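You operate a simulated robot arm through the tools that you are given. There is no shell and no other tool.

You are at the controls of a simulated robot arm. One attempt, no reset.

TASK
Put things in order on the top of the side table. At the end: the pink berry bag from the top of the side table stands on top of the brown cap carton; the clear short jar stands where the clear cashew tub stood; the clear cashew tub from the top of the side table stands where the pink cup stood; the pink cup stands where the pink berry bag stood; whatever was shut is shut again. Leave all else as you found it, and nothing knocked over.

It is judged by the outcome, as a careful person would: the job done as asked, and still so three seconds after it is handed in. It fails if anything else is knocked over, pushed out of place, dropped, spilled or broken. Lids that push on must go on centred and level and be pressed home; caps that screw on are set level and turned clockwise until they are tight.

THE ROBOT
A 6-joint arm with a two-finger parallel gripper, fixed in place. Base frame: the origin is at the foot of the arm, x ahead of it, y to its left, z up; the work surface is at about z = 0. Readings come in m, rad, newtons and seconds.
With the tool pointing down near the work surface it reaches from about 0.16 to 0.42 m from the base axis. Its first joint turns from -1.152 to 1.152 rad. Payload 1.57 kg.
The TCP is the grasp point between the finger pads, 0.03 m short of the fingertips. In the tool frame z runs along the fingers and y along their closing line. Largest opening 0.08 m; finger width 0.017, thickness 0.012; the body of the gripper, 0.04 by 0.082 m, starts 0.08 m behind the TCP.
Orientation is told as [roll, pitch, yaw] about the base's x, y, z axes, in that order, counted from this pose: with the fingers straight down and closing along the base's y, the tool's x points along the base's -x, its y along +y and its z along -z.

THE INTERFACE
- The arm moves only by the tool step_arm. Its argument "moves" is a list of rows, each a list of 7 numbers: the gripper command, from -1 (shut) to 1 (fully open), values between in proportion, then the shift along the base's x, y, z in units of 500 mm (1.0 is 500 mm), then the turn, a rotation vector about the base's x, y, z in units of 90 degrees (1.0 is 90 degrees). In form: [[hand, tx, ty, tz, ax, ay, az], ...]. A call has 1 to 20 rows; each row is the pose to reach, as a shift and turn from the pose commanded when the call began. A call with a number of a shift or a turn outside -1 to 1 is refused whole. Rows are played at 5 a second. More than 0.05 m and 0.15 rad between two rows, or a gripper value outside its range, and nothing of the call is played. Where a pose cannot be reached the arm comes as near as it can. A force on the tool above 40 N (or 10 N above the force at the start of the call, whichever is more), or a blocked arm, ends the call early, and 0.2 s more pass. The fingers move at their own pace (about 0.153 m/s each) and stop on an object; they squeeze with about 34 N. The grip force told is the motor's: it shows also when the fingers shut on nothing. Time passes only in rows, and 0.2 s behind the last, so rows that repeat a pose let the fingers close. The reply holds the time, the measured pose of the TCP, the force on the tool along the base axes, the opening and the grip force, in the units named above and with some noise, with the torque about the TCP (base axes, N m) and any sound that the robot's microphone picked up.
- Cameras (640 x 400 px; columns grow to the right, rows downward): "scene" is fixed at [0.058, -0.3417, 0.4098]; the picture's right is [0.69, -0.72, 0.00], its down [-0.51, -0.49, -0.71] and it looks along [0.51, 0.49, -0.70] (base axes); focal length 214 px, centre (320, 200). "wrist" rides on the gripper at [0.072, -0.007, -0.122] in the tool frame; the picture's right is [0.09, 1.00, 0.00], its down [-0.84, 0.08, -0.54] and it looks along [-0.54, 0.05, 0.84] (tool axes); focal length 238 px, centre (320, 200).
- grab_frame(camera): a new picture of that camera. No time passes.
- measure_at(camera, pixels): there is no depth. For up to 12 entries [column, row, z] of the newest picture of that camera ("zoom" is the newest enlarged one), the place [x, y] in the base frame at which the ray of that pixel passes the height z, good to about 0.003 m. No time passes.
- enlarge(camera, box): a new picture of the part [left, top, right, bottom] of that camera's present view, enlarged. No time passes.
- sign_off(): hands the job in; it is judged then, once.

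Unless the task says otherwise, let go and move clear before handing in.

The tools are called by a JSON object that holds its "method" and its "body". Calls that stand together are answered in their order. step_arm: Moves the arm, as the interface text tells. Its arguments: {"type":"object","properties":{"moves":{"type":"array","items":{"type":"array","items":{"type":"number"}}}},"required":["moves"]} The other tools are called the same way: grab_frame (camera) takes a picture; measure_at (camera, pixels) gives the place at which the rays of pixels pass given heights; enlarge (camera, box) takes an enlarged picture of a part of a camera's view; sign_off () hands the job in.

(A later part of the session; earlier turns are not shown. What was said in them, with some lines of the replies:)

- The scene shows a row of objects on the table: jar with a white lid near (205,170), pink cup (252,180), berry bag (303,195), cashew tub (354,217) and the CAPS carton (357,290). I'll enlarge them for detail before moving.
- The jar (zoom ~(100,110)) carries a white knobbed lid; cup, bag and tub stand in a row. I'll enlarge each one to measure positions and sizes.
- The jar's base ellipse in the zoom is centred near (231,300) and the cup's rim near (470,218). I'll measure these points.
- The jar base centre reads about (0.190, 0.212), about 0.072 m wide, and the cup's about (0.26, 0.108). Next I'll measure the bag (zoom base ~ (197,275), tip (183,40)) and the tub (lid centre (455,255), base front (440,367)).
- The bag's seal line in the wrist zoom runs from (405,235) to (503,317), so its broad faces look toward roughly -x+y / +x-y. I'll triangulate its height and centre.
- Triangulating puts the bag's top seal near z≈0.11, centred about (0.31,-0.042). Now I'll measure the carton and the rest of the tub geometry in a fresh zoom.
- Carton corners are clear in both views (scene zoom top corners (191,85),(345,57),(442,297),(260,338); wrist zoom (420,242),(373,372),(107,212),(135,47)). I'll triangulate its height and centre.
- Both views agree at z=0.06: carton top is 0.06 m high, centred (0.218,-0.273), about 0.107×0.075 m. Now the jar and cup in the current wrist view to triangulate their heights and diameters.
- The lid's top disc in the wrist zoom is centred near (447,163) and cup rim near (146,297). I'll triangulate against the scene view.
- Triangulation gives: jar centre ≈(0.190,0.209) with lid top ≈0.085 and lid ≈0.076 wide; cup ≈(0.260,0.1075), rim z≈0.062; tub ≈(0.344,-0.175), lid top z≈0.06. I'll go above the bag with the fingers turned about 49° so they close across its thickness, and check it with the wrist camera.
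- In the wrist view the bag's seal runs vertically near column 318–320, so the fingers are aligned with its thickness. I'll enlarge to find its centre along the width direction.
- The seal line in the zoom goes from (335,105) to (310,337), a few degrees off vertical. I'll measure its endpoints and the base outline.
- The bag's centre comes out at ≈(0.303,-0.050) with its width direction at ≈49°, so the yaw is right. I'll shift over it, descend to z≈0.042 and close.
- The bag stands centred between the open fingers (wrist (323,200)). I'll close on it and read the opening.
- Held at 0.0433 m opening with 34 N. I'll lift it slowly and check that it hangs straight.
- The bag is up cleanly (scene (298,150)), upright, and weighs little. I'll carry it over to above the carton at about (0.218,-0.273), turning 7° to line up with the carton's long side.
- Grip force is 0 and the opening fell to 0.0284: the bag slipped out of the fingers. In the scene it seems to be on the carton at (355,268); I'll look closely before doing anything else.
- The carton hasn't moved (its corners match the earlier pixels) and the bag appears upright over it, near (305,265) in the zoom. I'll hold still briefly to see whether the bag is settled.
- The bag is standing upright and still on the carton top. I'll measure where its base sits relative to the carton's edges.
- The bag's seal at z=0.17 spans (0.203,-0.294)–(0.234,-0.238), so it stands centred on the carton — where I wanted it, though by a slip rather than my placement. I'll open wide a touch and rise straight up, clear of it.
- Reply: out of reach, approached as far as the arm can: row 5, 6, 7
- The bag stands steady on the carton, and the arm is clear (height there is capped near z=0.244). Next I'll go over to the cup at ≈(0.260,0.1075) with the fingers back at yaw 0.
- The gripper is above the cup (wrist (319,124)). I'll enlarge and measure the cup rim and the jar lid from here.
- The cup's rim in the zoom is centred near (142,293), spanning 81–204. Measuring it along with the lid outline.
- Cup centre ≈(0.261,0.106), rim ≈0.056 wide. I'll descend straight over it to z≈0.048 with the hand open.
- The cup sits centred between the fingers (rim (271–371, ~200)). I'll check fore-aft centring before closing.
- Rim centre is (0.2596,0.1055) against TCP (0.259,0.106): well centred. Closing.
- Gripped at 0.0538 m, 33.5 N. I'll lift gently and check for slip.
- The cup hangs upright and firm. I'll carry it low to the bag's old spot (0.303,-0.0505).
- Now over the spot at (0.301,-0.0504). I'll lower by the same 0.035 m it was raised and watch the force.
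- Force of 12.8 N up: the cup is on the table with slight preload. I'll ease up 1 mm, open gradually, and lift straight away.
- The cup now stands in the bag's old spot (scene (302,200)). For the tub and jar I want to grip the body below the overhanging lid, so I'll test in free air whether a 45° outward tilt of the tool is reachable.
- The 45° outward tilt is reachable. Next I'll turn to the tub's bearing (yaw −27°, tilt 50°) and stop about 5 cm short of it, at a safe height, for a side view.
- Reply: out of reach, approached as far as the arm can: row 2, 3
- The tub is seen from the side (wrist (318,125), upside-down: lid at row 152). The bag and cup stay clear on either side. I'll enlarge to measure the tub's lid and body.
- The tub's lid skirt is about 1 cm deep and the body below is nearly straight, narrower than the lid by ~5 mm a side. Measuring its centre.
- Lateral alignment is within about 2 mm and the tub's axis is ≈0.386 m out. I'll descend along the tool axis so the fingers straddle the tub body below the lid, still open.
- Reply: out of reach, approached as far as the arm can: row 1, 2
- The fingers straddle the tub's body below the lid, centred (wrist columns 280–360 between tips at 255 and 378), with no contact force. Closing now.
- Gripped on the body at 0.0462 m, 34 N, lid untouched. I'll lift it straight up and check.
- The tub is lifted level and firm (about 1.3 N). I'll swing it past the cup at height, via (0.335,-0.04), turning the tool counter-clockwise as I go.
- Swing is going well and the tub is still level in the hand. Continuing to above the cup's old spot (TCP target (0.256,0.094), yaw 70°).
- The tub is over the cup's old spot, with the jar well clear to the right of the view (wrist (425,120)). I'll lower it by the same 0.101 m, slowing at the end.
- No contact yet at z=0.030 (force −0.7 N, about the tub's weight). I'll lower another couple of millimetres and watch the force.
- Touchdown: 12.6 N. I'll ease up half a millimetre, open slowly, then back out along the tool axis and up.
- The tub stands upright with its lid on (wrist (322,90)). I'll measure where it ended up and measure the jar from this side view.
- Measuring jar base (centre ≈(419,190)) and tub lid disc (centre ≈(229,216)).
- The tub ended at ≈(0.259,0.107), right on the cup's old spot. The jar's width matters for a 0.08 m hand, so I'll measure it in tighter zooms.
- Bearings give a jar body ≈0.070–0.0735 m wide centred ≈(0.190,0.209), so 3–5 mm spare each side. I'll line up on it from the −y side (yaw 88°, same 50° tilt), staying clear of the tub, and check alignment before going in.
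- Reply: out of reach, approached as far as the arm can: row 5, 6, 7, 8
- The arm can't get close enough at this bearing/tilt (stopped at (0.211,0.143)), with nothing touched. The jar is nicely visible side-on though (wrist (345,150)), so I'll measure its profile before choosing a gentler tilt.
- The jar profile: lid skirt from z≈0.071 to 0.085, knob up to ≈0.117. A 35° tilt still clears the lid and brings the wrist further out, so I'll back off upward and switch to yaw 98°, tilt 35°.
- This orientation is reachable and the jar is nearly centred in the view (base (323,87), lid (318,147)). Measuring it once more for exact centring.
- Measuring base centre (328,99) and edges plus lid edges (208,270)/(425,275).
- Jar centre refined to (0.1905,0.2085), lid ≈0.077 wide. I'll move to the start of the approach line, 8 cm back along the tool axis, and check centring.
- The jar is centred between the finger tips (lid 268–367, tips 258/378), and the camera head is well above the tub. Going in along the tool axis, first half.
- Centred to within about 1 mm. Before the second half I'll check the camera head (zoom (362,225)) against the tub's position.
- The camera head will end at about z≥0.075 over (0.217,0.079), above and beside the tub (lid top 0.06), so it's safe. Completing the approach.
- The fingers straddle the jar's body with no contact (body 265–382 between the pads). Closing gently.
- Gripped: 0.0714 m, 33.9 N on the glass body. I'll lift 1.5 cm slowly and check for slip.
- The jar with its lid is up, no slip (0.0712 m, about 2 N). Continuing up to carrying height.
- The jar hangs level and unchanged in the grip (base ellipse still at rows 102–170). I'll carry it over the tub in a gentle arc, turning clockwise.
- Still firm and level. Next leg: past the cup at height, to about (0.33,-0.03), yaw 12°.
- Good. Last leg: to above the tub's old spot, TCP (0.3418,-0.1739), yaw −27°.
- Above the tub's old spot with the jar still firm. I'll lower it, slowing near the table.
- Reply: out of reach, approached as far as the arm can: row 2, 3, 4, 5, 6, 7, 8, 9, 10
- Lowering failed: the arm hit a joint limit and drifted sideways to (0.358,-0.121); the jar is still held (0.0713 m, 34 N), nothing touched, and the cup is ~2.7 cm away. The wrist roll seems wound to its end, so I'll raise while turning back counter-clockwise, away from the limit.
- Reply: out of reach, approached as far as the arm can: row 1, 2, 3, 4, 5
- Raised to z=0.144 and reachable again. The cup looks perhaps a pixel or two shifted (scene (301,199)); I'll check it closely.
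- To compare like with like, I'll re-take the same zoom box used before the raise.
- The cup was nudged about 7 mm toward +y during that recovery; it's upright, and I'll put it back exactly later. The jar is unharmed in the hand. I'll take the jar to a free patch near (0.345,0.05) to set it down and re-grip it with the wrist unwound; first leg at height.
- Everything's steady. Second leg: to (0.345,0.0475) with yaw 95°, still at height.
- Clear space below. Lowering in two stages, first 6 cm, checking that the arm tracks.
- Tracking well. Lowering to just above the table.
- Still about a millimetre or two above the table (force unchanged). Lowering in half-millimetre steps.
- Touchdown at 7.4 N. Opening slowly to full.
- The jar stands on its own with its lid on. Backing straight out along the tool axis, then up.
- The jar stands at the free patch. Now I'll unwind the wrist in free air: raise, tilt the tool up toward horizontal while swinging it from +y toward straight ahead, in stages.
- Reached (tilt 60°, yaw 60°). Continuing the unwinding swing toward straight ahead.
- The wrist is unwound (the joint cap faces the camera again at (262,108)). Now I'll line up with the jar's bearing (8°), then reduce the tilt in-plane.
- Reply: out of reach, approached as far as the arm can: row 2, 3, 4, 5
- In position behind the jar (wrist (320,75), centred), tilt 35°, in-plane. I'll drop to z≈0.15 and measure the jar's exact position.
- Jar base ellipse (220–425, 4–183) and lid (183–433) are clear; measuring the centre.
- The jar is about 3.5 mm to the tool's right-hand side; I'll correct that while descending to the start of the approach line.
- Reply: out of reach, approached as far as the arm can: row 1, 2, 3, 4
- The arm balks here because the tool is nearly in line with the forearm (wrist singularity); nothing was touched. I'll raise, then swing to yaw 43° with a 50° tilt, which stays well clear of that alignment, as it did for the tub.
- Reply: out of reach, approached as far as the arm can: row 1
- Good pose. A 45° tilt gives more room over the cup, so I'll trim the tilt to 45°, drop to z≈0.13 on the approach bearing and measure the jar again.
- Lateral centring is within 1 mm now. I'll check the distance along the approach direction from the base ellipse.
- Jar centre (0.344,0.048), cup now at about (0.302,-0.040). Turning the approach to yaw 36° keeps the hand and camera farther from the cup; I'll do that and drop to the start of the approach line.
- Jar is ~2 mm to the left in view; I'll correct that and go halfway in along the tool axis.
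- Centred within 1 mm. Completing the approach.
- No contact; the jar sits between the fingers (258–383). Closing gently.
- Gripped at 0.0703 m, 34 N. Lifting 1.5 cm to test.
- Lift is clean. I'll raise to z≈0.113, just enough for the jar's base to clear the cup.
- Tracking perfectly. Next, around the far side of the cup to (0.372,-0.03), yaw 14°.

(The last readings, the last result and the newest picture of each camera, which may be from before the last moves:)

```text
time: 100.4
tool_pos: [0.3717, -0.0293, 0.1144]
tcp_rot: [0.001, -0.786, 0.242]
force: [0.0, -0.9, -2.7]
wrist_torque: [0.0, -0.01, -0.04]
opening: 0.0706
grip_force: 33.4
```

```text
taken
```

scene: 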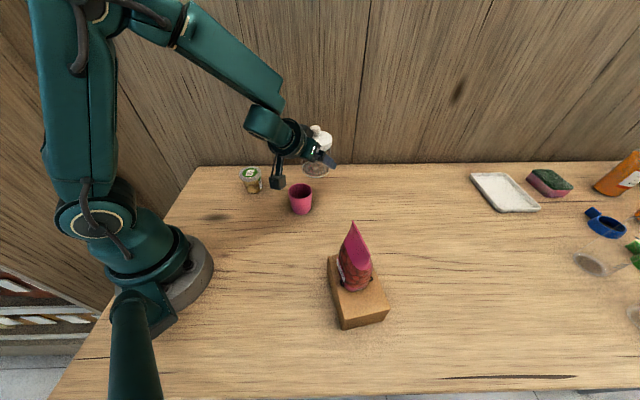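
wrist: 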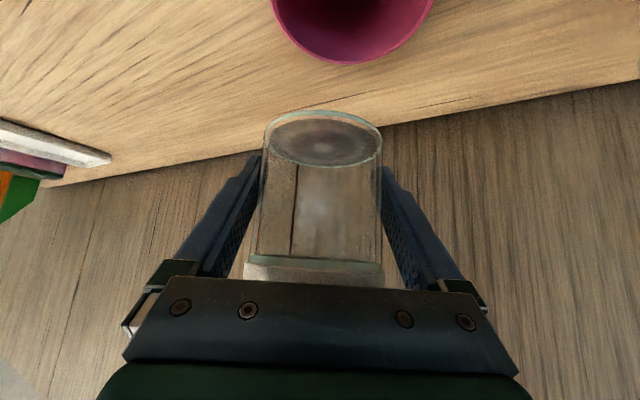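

Steady. Now to above the tub's old spot: (0.342,-0.1745), yaw −15°.

{"method": "step_arm", "body": {"moves": [[0.3, -0.001, -0.016, 0, 0, 0, -0.02], [0.3, -0.004, -0.046, 0, 0, 0, -0.053], [0.3, -0.009, -0.08, 0, 0, 0, -0.09], [0.3, -0.016, -0.116, 0, 0, 0, -0.13], [0.3, -0.024, -0.153, 0, 0, 0, -0.17], [0.3, -0.033, -0.19, 0, 0, 0, -0.211], [0.3, -0.043, -0.227, 0, 0, 0, -0.252], [0.3, -0.052, -0.262, 0, 0, 0, -0.29], [0.3, -0.0592, -0.2904, 0, 0, 0, -0.3209], [0.3, -0.0592, -0.2904, 0, 0, 0, -0.3209]]}}

{"method": "grab_frame", "body": {"camera": "scene"}}

{"method": "grab_frame", "body": {"camera": "wrist"}}

```text
time: 102.6
tool_pos: [0.3404, -0.176, 0.1135]
tcp_rot: [0.0, -0.783, -0.264]
force: [-0.7, -0.3, -3.0]
wrist_torque: [-0.01, 0.01, -0.02]
opening: 0.0704
grip_force: 34.0
```

```text
taken
```

scene: 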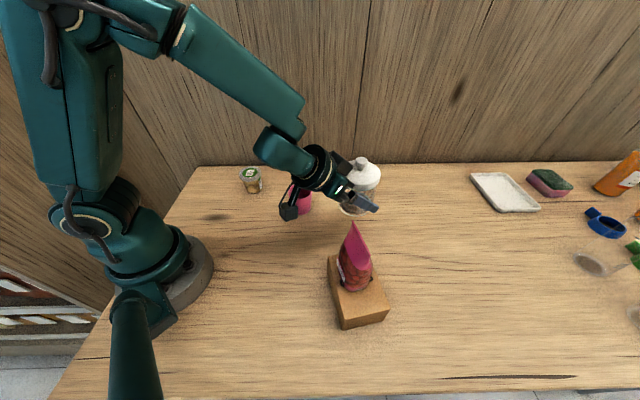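

```text
taken
```

wrist: 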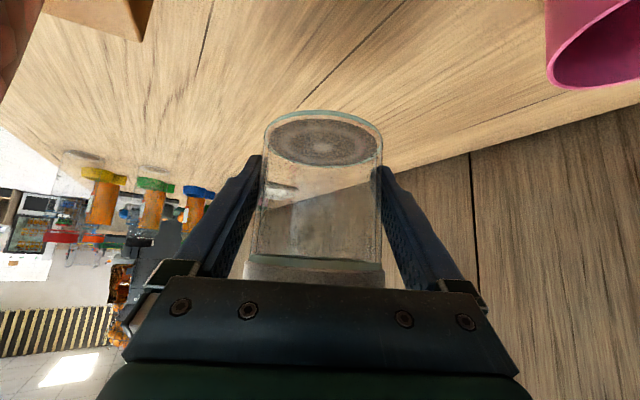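

In place over the spot with no reach warnings. Lowering a first 3 cm to confirm it tracks.

{"method": "step_arm", "body": {"moves": [[0.3, 0.001, 0.001, -0.015, 0, 0, 0], [0.3, 0.002, 0.002, -0.03, 0, 0, 0], [0.3, 0.002, 0.002, -0.045, 0, 0, 0], [0.3, 0.002, 0.002, -0.06, 0, 0, 0], [0.3, 0.002, 0.002, -0.06, 0, 0, 0]]}}

```text
time: 103.8
tool_pos: [0.3427, -0.1726, 0.0829]
tcp_rot: [0.001, -0.783, -0.262]
force: [-0.1, -0.4, -3.5]
wrist_torque: [-0.01, 0.04, 0.03]
opening: 0.0706
grip_force: 34.0
```

Tracking well. Lowering to just above the table.

{"method": "step_arm", "body": {"moves": [[0.3, 0, -0.001, -0.02, 0, 0, 0], [0.3, 0, -0.002, -0.042, 0, 0, 0], [0.3, 0, -0.002, -0.062, 0, 0, 0], [0.3, 0, -0.002, -0.078, 0, 0, 0], [0.3, 0, -0.002, -0.088, 0, 0, 0], [0.3, 0, -0.002, -0.093, 0, 0, 0], [0.3, 0, -0.002, -0.093, 0, 0, 0]]}}

{"method": "enlarge", "body": {"camera": "scene", "box": [280, 120, 420, 260]}}

{"method": "grab_frame", "body": {"camera": "wrist"}}

```text
time: 105.4
tool_pos: [0.3421, -0.1761, 0.0367]
tcp_rot: [-0.001, -0.784, -0.262]
force: [-0.5, -1.0, -3.1]
wrist_torque: [0.01, 0.01, 0.01]
opening: 0.0705
grip_force: 34.2
```

```text
2.86 times, centred on (350, 190) of scene
```

zoom: 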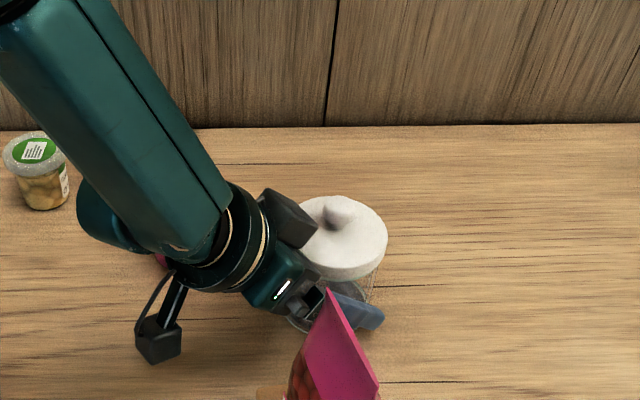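

```text
taken
```

wrist: 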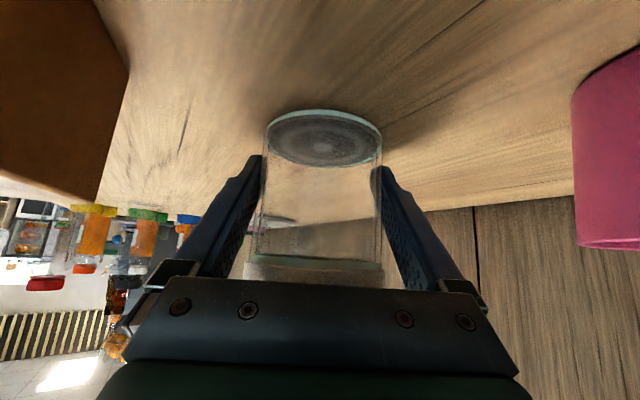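

About 3 mm above the table. Final lowering in half-millimetre steps.

{"method": "step_arm", "body": {"moves": [[0.3, 0, 0, -0.001, 0, 0, 0], [0.3, 0, 0, -0.002, 0, 0, 0], [0.3, 0, 0, -0.003, 0, 0, 0], [0.3, 0, 0, -0.004, 0, 0, 0], [0.3, 0, 0, -0.004, 0, 0, 0]]}}

```text
time: 106.6
tool_pos: [0.3428, -0.1744, 0.0341]
tcp_rot: [0.001, -0.782, -0.261]
force: [1.0, 0.3, -3.3]
wrist_torque: [-0.01, 0.0, 0.0]
opening: 0.0703
grip_force: 34.2
```

{"method": "step_arm", "body": {"moves": [[0.3, 0, 0, -0.001, 0, 0, 0], [0.3, 0, 0, -0.002, 0, 0, 0], [0.3, 0, 0, -0.002, 0, 0, 0]]}}

```text
time: 107.4
tool_pos: [0.3413, -0.1753, 0.0343]
tcp_rot: [0.001, -0.785, -0.261]
force: [0.0, -0.2, -2.0]
wrist_torque: [0.01, 0.0, 0.04]
opening: 0.0705
grip_force: 34.1
```

Nearly touching (force easing from −3.3 to −2.0 N). One more millimetre.

{"method": "step_arm", "body": {"moves": [[0.3, 0, 0, -0.001, 0, 0, 0], [0.3, 0, 0, -0.002, 0, 0, 0], [0.3, 0, 0, -0.002, 0, 0, 0]]}}

```text
time: 108.2
tool_pos: [0.3424, -0.175, 0.0331]
tcp_rot: [0.0, -0.785, -0.261]
force: [-0.8, 0.5, 5.1]
wrist_torque: [0.17, 0.21, 0.1]
opening: 0.0705
grip_force: 34.2
```

Touchdown at 5.1 N. Opening slowly to full.

{"method": "step_arm", "body": {"moves": [[0.7, 0, 0, 0, 0, 0, 0], [0.8, 0, 0, 0, 0, 0, 0], [0.86, 0, 0, 0, 0, 0, 0], [0.93, 0, 0, 0, 0, 0, 0], [1, 0, 0, 0, 0, 0, 0], [1, 0, 0, 0, 0, 0, 0]]}}

{"method": "grab_frame", "body": {"camera": "wrist"}}

{"method": "grab_frame", "body": {"camera": "scene"}}

```text
time: 109.6
tool_pos: [0.3429, -0.1758, 0.0337]
tcp_rot: [-0.001, -0.783, -0.262]
force: [-0.4, -1.0, -0.7]
wrist_torque: [0.0, 0.02, 0.0]
opening: 0.0799
grip_force: 0.0
```

```text
taken
```

wrist: 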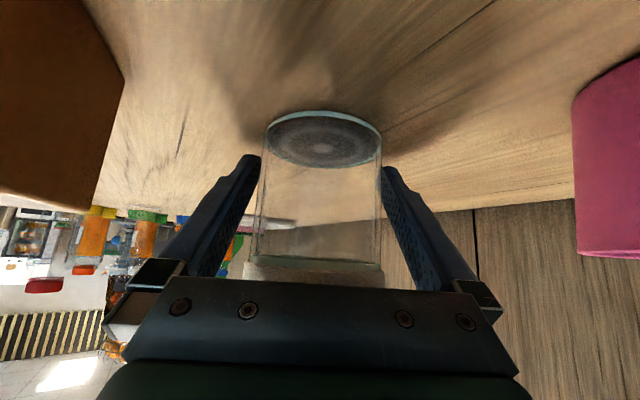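

```text
taken
```

scene: 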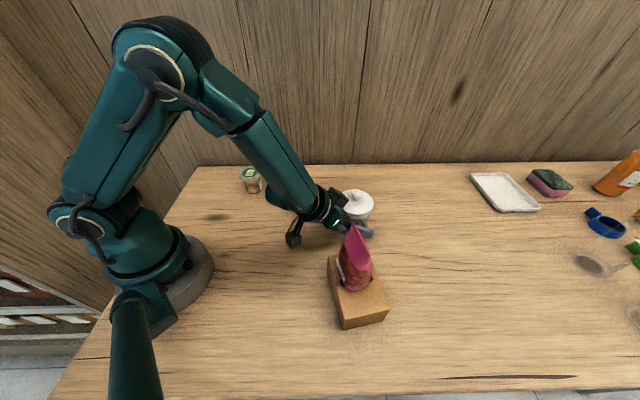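

The jar stands free. Backing out along the tool axis, then up.

{"method": "step_arm", "body": {"moves": [[1, -0.0205, 0.0055, 0.0212, 0, 0, 0], [1, -0.041, 0.011, 0.0424, 0, 0, 0], [1, -0.0615, 0.0165, 0.0636, 0, 0, 0], [1, -0.082, 0.022, 0.0848, 0, 0, 0], [1, -0.1025, 0.0275, 0.106, 0, 0, 0], [1, -0.123, 0.033, 0.1272, 0, 0, 0], [1, -0.123, 0.033, 0.17, 0, 0, 0], [1, -0.123, 0.033, 0.22, 0, 0, 0], [1, -0.123, 0.033, 0.22, 0, 0, 0]]}}

{"method": "grab_frame", "body": {"camera": "wrist"}}

{"method": "grab_frame", "body": {"camera": "scene"}}

```text
time: 111.6
tool_pos: [0.2806, -0.1579, 0.1423]
tcp_rot: [-0.003, -0.784, -0.261]
force: [0.6, -0.3, 0.7]
wrist_torque: [0.02, 0.03, 0.03]
opening: 0.0802
grip_force: 0.1
```

```text
taken
```

wrist: 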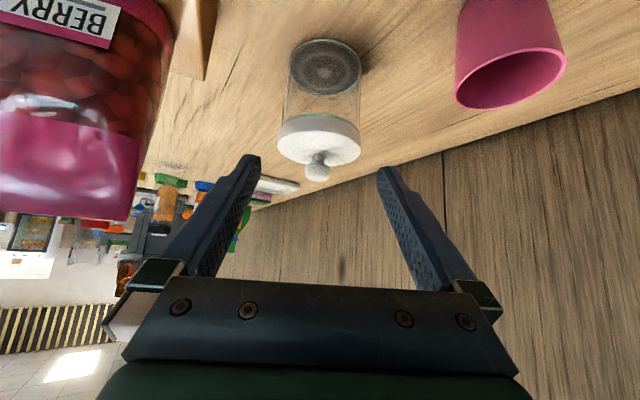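

```text
taken
```

scene: 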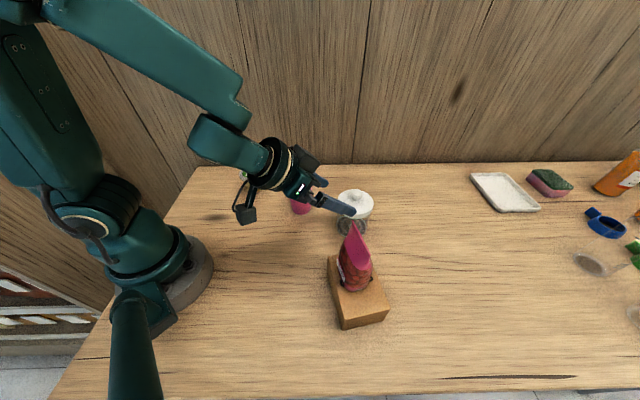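

The jar stands upright, lid on, at the tub's old spot. Measuring its position, lid seating and the bag nearby.

{"method": "enlarge", "body": {"camera": "wrist", "box": [260, 20, 390, 190]}}

```text
2.35 times, centred on (325, 105) of wrist
```

zoom: 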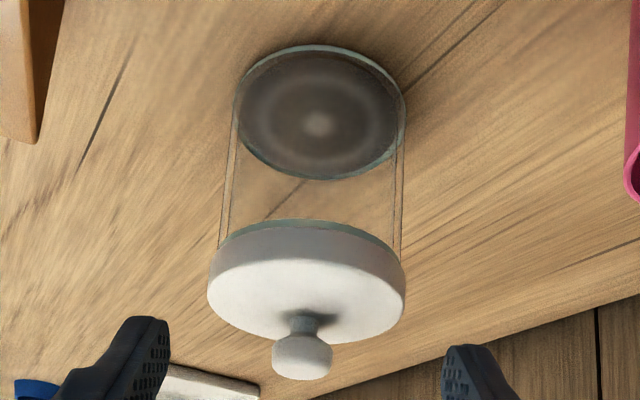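

{"method": "measure_at", "body": {"camera": "zoom", "pixels": [[320, 112, 0.0], [234, 110, 0.0], [406, 112, 0.0], [318, 45, 0.0], [325, 180, 0.0], [208, 290, 0.08], [406, 292, 0.08]]}}

{"method": "enlarge", "body": {"camera": "wrist", "box": [430, 0, 590, 130]}}

```text
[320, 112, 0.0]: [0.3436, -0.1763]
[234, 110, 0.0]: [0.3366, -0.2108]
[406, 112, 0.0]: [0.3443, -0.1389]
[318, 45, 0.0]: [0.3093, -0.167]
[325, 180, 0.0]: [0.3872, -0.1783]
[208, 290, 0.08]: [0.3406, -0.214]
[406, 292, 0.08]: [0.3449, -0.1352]
```

```text
3.08 times, centred on (510, 65) of wrist
```

zoom: 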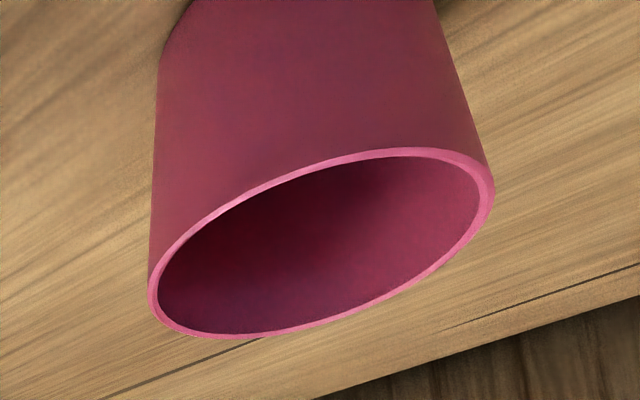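

The jar is at ≈(0.3445,-0.175), exactly on the tub's old spot, lid level. Last job: put the cup back the ~1 cm it was nudged. I'll move above it at height, then bring the tool to vertical.

{"method": "step_arm", "body": {"moves": [[1, 0.007, 0.039, 0.04, 0, 0, 0.0553], [1, 0.0143, 0.078, 0.07, 0, 0, 0.1106], [1, 0.0214, 0.117, 0.09, 0, 0, 0.1659], [1, 0.0286, 0.156, 0.105, 0, 0, 0.2211], [1, 0.0357, 0.195, 0.115, 0, 0, 0.2764], [1, 0.0428, 0.2338, 0.1154, 0, 0, 0.3317], [1, 0.0428, 0.2338, 0.1154, 0, 0, 0.3317]]}}

{"method": "grab_frame", "body": {"camera": "scene"}}

```text
time: 113.2
tool_pos: [0.3035, -0.0391, 0.2014]
tcp_rot: [0.001, -0.783, 0.259]
force: [0.0, -1.0, 0.4]
wrist_torque: [0.02, -0.01, 0.0]
opening: 0.0801
grip_force: 0.1
```

```text
taken
```

scene: 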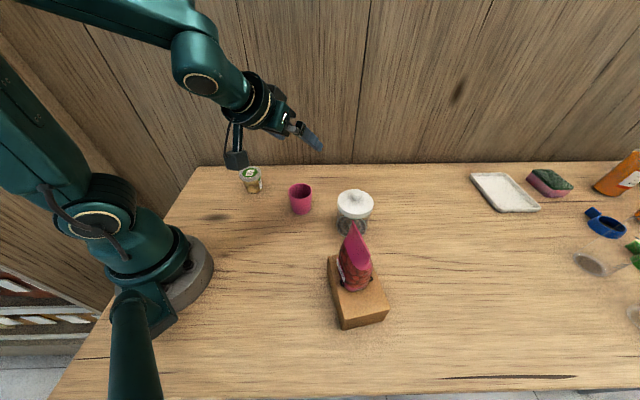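

Good. Untilting to vertical, away from the singular alignment.

{"method": "step_arm", "body": {"moves": [[1, 0, 0, 0, -0.0213, 0.0803, 0], [1, 0, 0, 0, -0.0426, 0.1606, 0], [1, 0, 0, 0, -0.0639, 0.241, 0], [1, 0, 0, 0, -0.0851, 0.3213, 0], [1, 0, 0, 0, -0.1064, 0.4016, 0], [1, 0, 0, 0, -0.1277, 0.4819, 0], [1, 0, 0, 0, -0.1277, 0.4819, 0]]}}

{"method": "grab_frame", "body": {"camera": "wrist"}}

{"method": "grab_frame", "body": {"camera": "scene"}}

```text
time: 114.8
tool_pos: [0.3032, -0.0413, 0.2004]
tcp_rot: [0.001, 0.001, 0.258]
force: [-0.1, 1.0, -0.1]
wrist_torque: [0.0, 0.0, -0.01]
opening: 0.0802
grip_force: 0.0
```

```text
taken
```

wrist: 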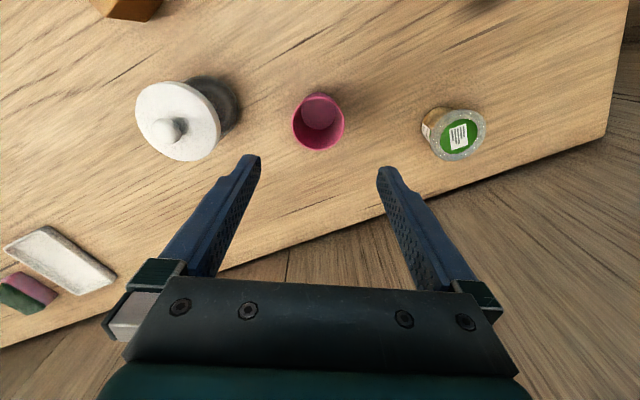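

```text
taken
```

scene: 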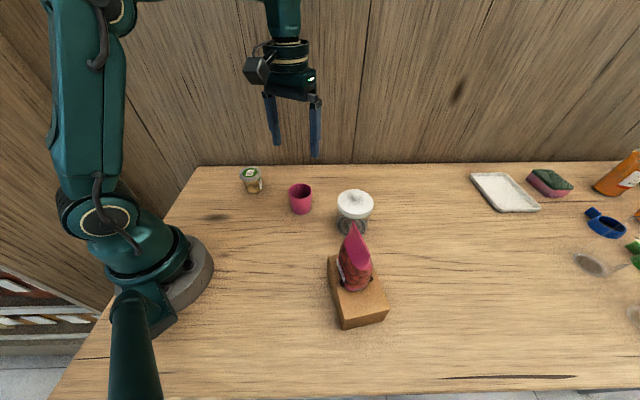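

Tool is vertical again above the cup (wrist (318,122)). I'll measure the cup's rim and base here, and also confirm the tub's spot.

{"method": "enlarge", "body": {"camera": "wrist", "box": [270, 70, 370, 170]}}

```text
4.00 times, centred on (320, 120) of wrist
```

zoom: 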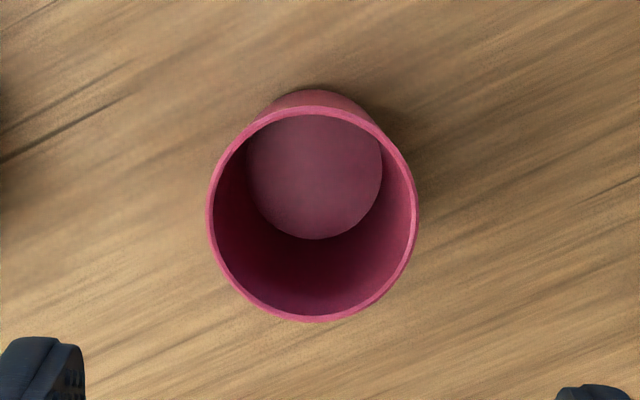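

{"method": "measure_at", "body": {"camera": "zoom", "pixels": [[207, 213, 0.062], [418, 213, 0.062], [313, 107, 0.062], [312, 321, 0.062], [314, 178, 0.004]]}}

{"method": "measure_at", "body": {"camera": "wrist", "pixels": [[461, 136, 0.06], [432, 120, 0.0], [168, 120, 0.085], [215, 105, 0.0]]}}

```text
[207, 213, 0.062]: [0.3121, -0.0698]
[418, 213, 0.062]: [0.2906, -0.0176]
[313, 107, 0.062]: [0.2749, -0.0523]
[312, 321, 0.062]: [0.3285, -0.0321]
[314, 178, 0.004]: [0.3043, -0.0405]
```

```text
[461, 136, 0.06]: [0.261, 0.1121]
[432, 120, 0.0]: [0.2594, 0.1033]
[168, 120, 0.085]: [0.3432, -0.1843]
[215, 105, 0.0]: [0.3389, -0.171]
```

The cup is at ≈(0.302,-0.0425), 8 mm from the bag's spot (0.303,-0.0505). I'll re-grip it the same way as before and shift it over.

{"method": "step_arm", "body": {"moves": [[1, -0.0024, -0.0024, -0.06, 0, 0, 0], [1, -0.0024, -0.0024, -0.12, 0, 0, 0], [1, -0.0024, -0.0024, -0.17, 0, 0, 0], [1, -0.0024, -0.0024, -0.21, 0, 0, 0], [1, -0.0024, -0.0024, -0.245, 0, 0, 0], [1, -0.0024, -0.0024, -0.275, 0, 0, 0], [1, -0.0024, -0.0024, -0.304, 0, 0, 0], [1, -0.0024, -0.0024, -0.304, 0, 0, 0]]}}

{"method": "grab_frame", "body": {"camera": "wrist"}}

```text
time: 116.6
tool_pos: [0.3007, -0.0423, 0.0475]
tcp_rot: [0.001, 0.0, 0.258]
force: [-0.1, -0.1, -0.1]
wrist_torque: [0.0, -0.06, 0.0]
opening: 0.08
grip_force: 0.0
```

```text
taken
```

wrist: 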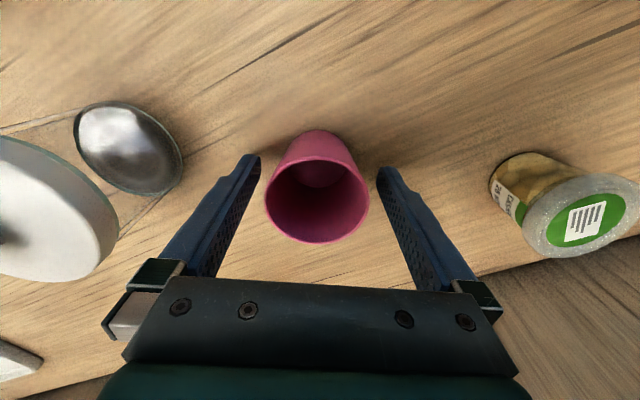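

The cup is centred between the fingers (265–369), with the jar and tub well clear. Closing, then a small lift.

{"method": "step_arm", "body": {"moves": [[0.6, 0, 0, 0, 0, 0, 0], [0.4, 0, 0, 0, 0, 0, 0], [0.2, 0, 0, 0, 0, 0, 0], [0.2, 0, 0, 0, 0, 0, 0], [0.1, 0, 0, 0, 0, 0, 0], [0.1, 0, 0, 0.006, 0, 0, 0], [0.1, 0, 0, 0.014, 0, 0, 0], [0.1, 0, 0, 0.02, 0, 0, 0], [0.1, 0, 0, 0.02, 0, 0, 0]]}}

{"method": "grab_frame", "body": {"camera": "wrist"}}

```text
time: 118.6
tool_pos: [0.3013, -0.0426, 0.0601]
tcp_rot: [0.0, -0.002, 0.258]
force: [-0.5, -0.7, -1.0]
wrist_torque: [0.02, 0.02, 0.03]
opening: 0.0538
grip_force: 34.7
```

```text
taken
```

wrist: 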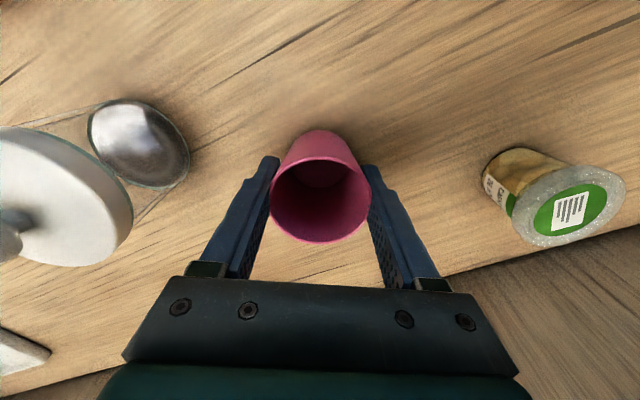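

Lifted 1 cm, firm. Shifting 8 mm toward −y and setting it down.

{"method": "step_arm", "body": {"moves": [[0.1, 0.001, -0.008, 0, 0, 0, 0], [0.1, 0.002, -0.016, 0, 0, 0, 0], [0.1, 0.002, -0.016, 0, 0, 0, 0], [0.1, 0.002, -0.016, -0.01, 0, 0, 0], [0.1, 0.002, -0.016, -0.016, 0, 0, 0], [0.1, 0.002, -0.016, -0.019, 0, 0, 0], [0.1, 0.002, -0.016, -0.02, 0, 0, 0], [0.1, 0.002, -0.016, -0.02, 0, 0, 0]]}}

```text
time: 120.4
tool_pos: [0.3025, -0.0505, 0.0496]
tcp_rot: [0.0, 0.0, 0.257]
force: [-0.5, 0.5, -1.1]
wrist_torque: [-0.01, 0.02, -0.01]
opening: 0.0534
grip_force: 34.1
```

Not quite down yet (force still −1.1 N). Lowering in half-millimetre steps.

{"method": "step_arm", "body": {"moves": [[0.1, 0, 0, -0.001, 0, 0, 0], [0.1, 0, 0, -0.002, 0, 0, 0], [0.1, 0, 0, -0.002, 0, 0, 0]]}}

```text
time: 121.2
tool_pos: [0.3026, -0.0496, 0.0483]
tcp_rot: [-0.001, -0.001, 0.258]
force: [-0.2, -0.4, 12.5]
wrist_torque: [0.06, 0.05, 0.0]
opening: 0.0538
grip_force: 34.0
```

Touchdown at 12.5 N. Easing up half a millimetre, opening gradually and rising clear.

{"method": "step_arm", "body": {"moves": [[0.1, 0, 0, 0.0015, 0, 0, 0], [0.3, 0, 0, 0.0015, 0, 0, 0], [0.5, 0, 0, 0.0015, 0, 0, 0], [0.8, 0, 0, 0.0015, 0, 0, 0], [1, 0, 0, 0.0015, 0, 0, 0], [1, 0, 0, 0.0015, 0, 0, 0], [1, 0, 0, 0.03, 0, 0, 0], [1, 0, 0, 0.08, 0, 0, 0], [1, 0, 0, 0.15, 0, 0, 0], [1, 0, 0, 0.23, 0, 0, 0], [1, 0, 0, 0.3, 0, 0, 0], [1, -0.05, 0.02, 0.34, 0, 0, 0], [1, -0.12, 0.05, 0.38, 0, 0, 0], [1, -0.12, 0.05, 0.38, 0, 0, 0]]}}

{"method": "grab_frame", "body": {"camera": "wrist"}}

{"method": "grab_frame", "body": {"camera": "scene"}}

```text
time: 124.2
tool_pos: [0.2409, -0.0245, 0.2367]
tcp_rot: [0.0, -0.001, 0.26]
force: [-0.6, -0.3, 0.8]
wrist_torque: [0.0, 0.0, 0.0]
opening: 0.0799
grip_force: 0.1
```

```text
taken
```

wrist: 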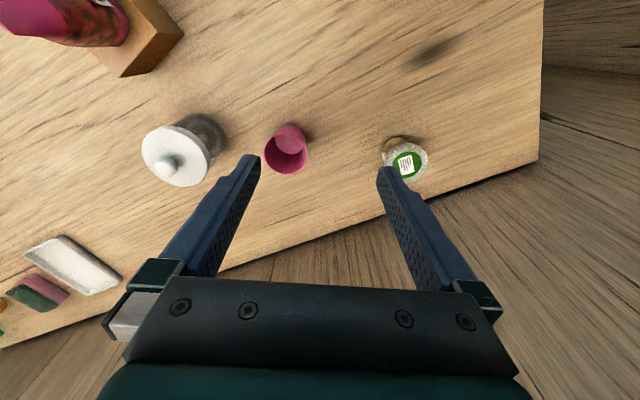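

```text
taken
```

scene: 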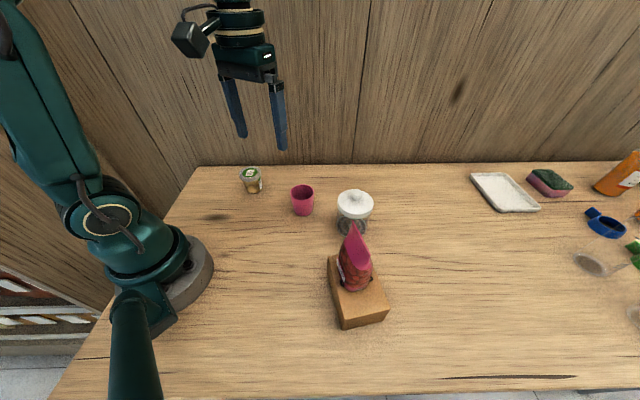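

All four objects stand in place and the arm is clear. A final close look at everything, including lids and the carton.

{"method": "enlarge", "body": {"camera": "scene", "box": [220, 150, 400, 260]}}

{"method": "enlarge", "body": {"camera": "scene", "box": [300, 190, 420, 340]}}

{"method": "enlarge", "body": {"camera": "scene", "box": [460, 140, 640, 340]}}

```text
3.56 times, centred on (310, 205) of scene
```

zoom: 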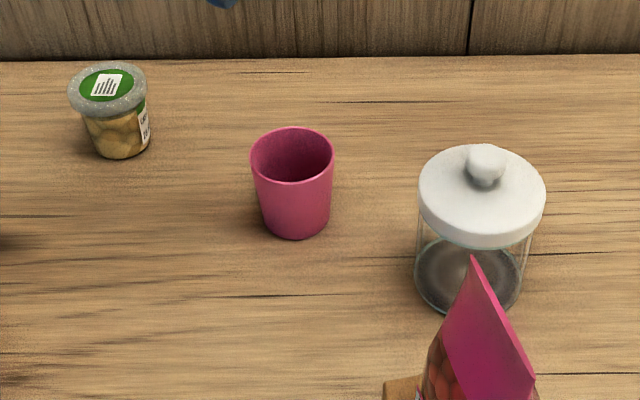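

```text
2.67 times, centred on (360, 265) of scene
```

zoom: 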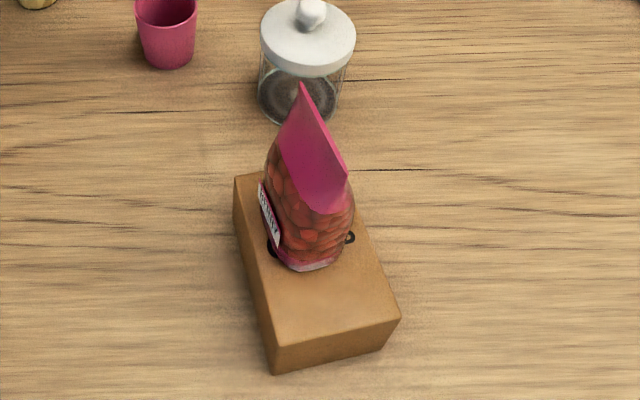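

```text
2.00 times, centred on (550, 240) of scene
```

zoom: 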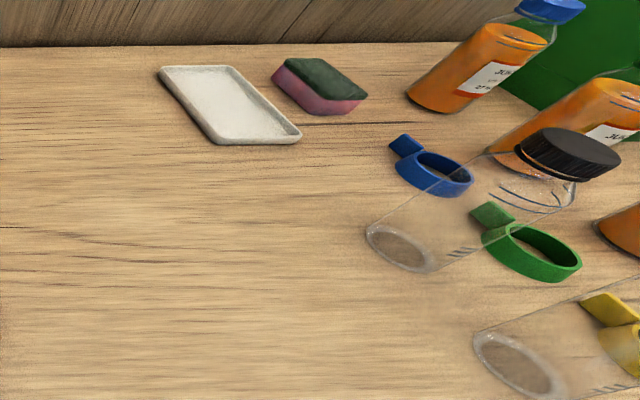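

The final views show the bag upright on the unmoved carton, and the jar with its lid level on the tub's old spot. The tub is shut on the cup's old spot, the cup is on the bag's old spot, and the items on the right are unchanged. The arm is open and clear, so I'm handing in.

{"method": "sign_off", "body": {}}

```text
The job is handed in.
```

I've handed the job in. All four items are where you asked, the lids are on, and nothing was knocked over. The bag did slip from the gripper on the way, and I bumped the cup once.

| Item | Where it stands now | How close |
|---|---|---|
| Pink berry bag | On top of the brown cap carton | Upright and roughly centred; the carton did not move |
| Clear short jar | Where the cashew tub stood | About 1 mm off; lid on and level |
| Clear cashew tub | Where the pink cup stood | About 2 mm off; lid still shut |
| Pink cup | Where the berry bag stood | About 1 mm off, by the arm's reading when I set it down |

These distances come from camera and arm readings that are good to about 3 mm.

- **Bag slipped:** the bag tapers, so it slid out of the fingers over the carton and dropped onto it instead of being set down. It landed upright and did not move afterwards.
- **Cup nudged:** while I was carrying the jar, the arm hit a wrist limit and drifted sideways, pushing the cup about 8 mm. I picked the cup up again and put it back in place.
- **Jar set down on the way:** because of that wrist limit, I put the jar down on a free patch of the table and gripped it again before the final placement. I held it by the glass each time, so its lid was never lifted.

Everything else in the scene camera's view looks as it did at the start.
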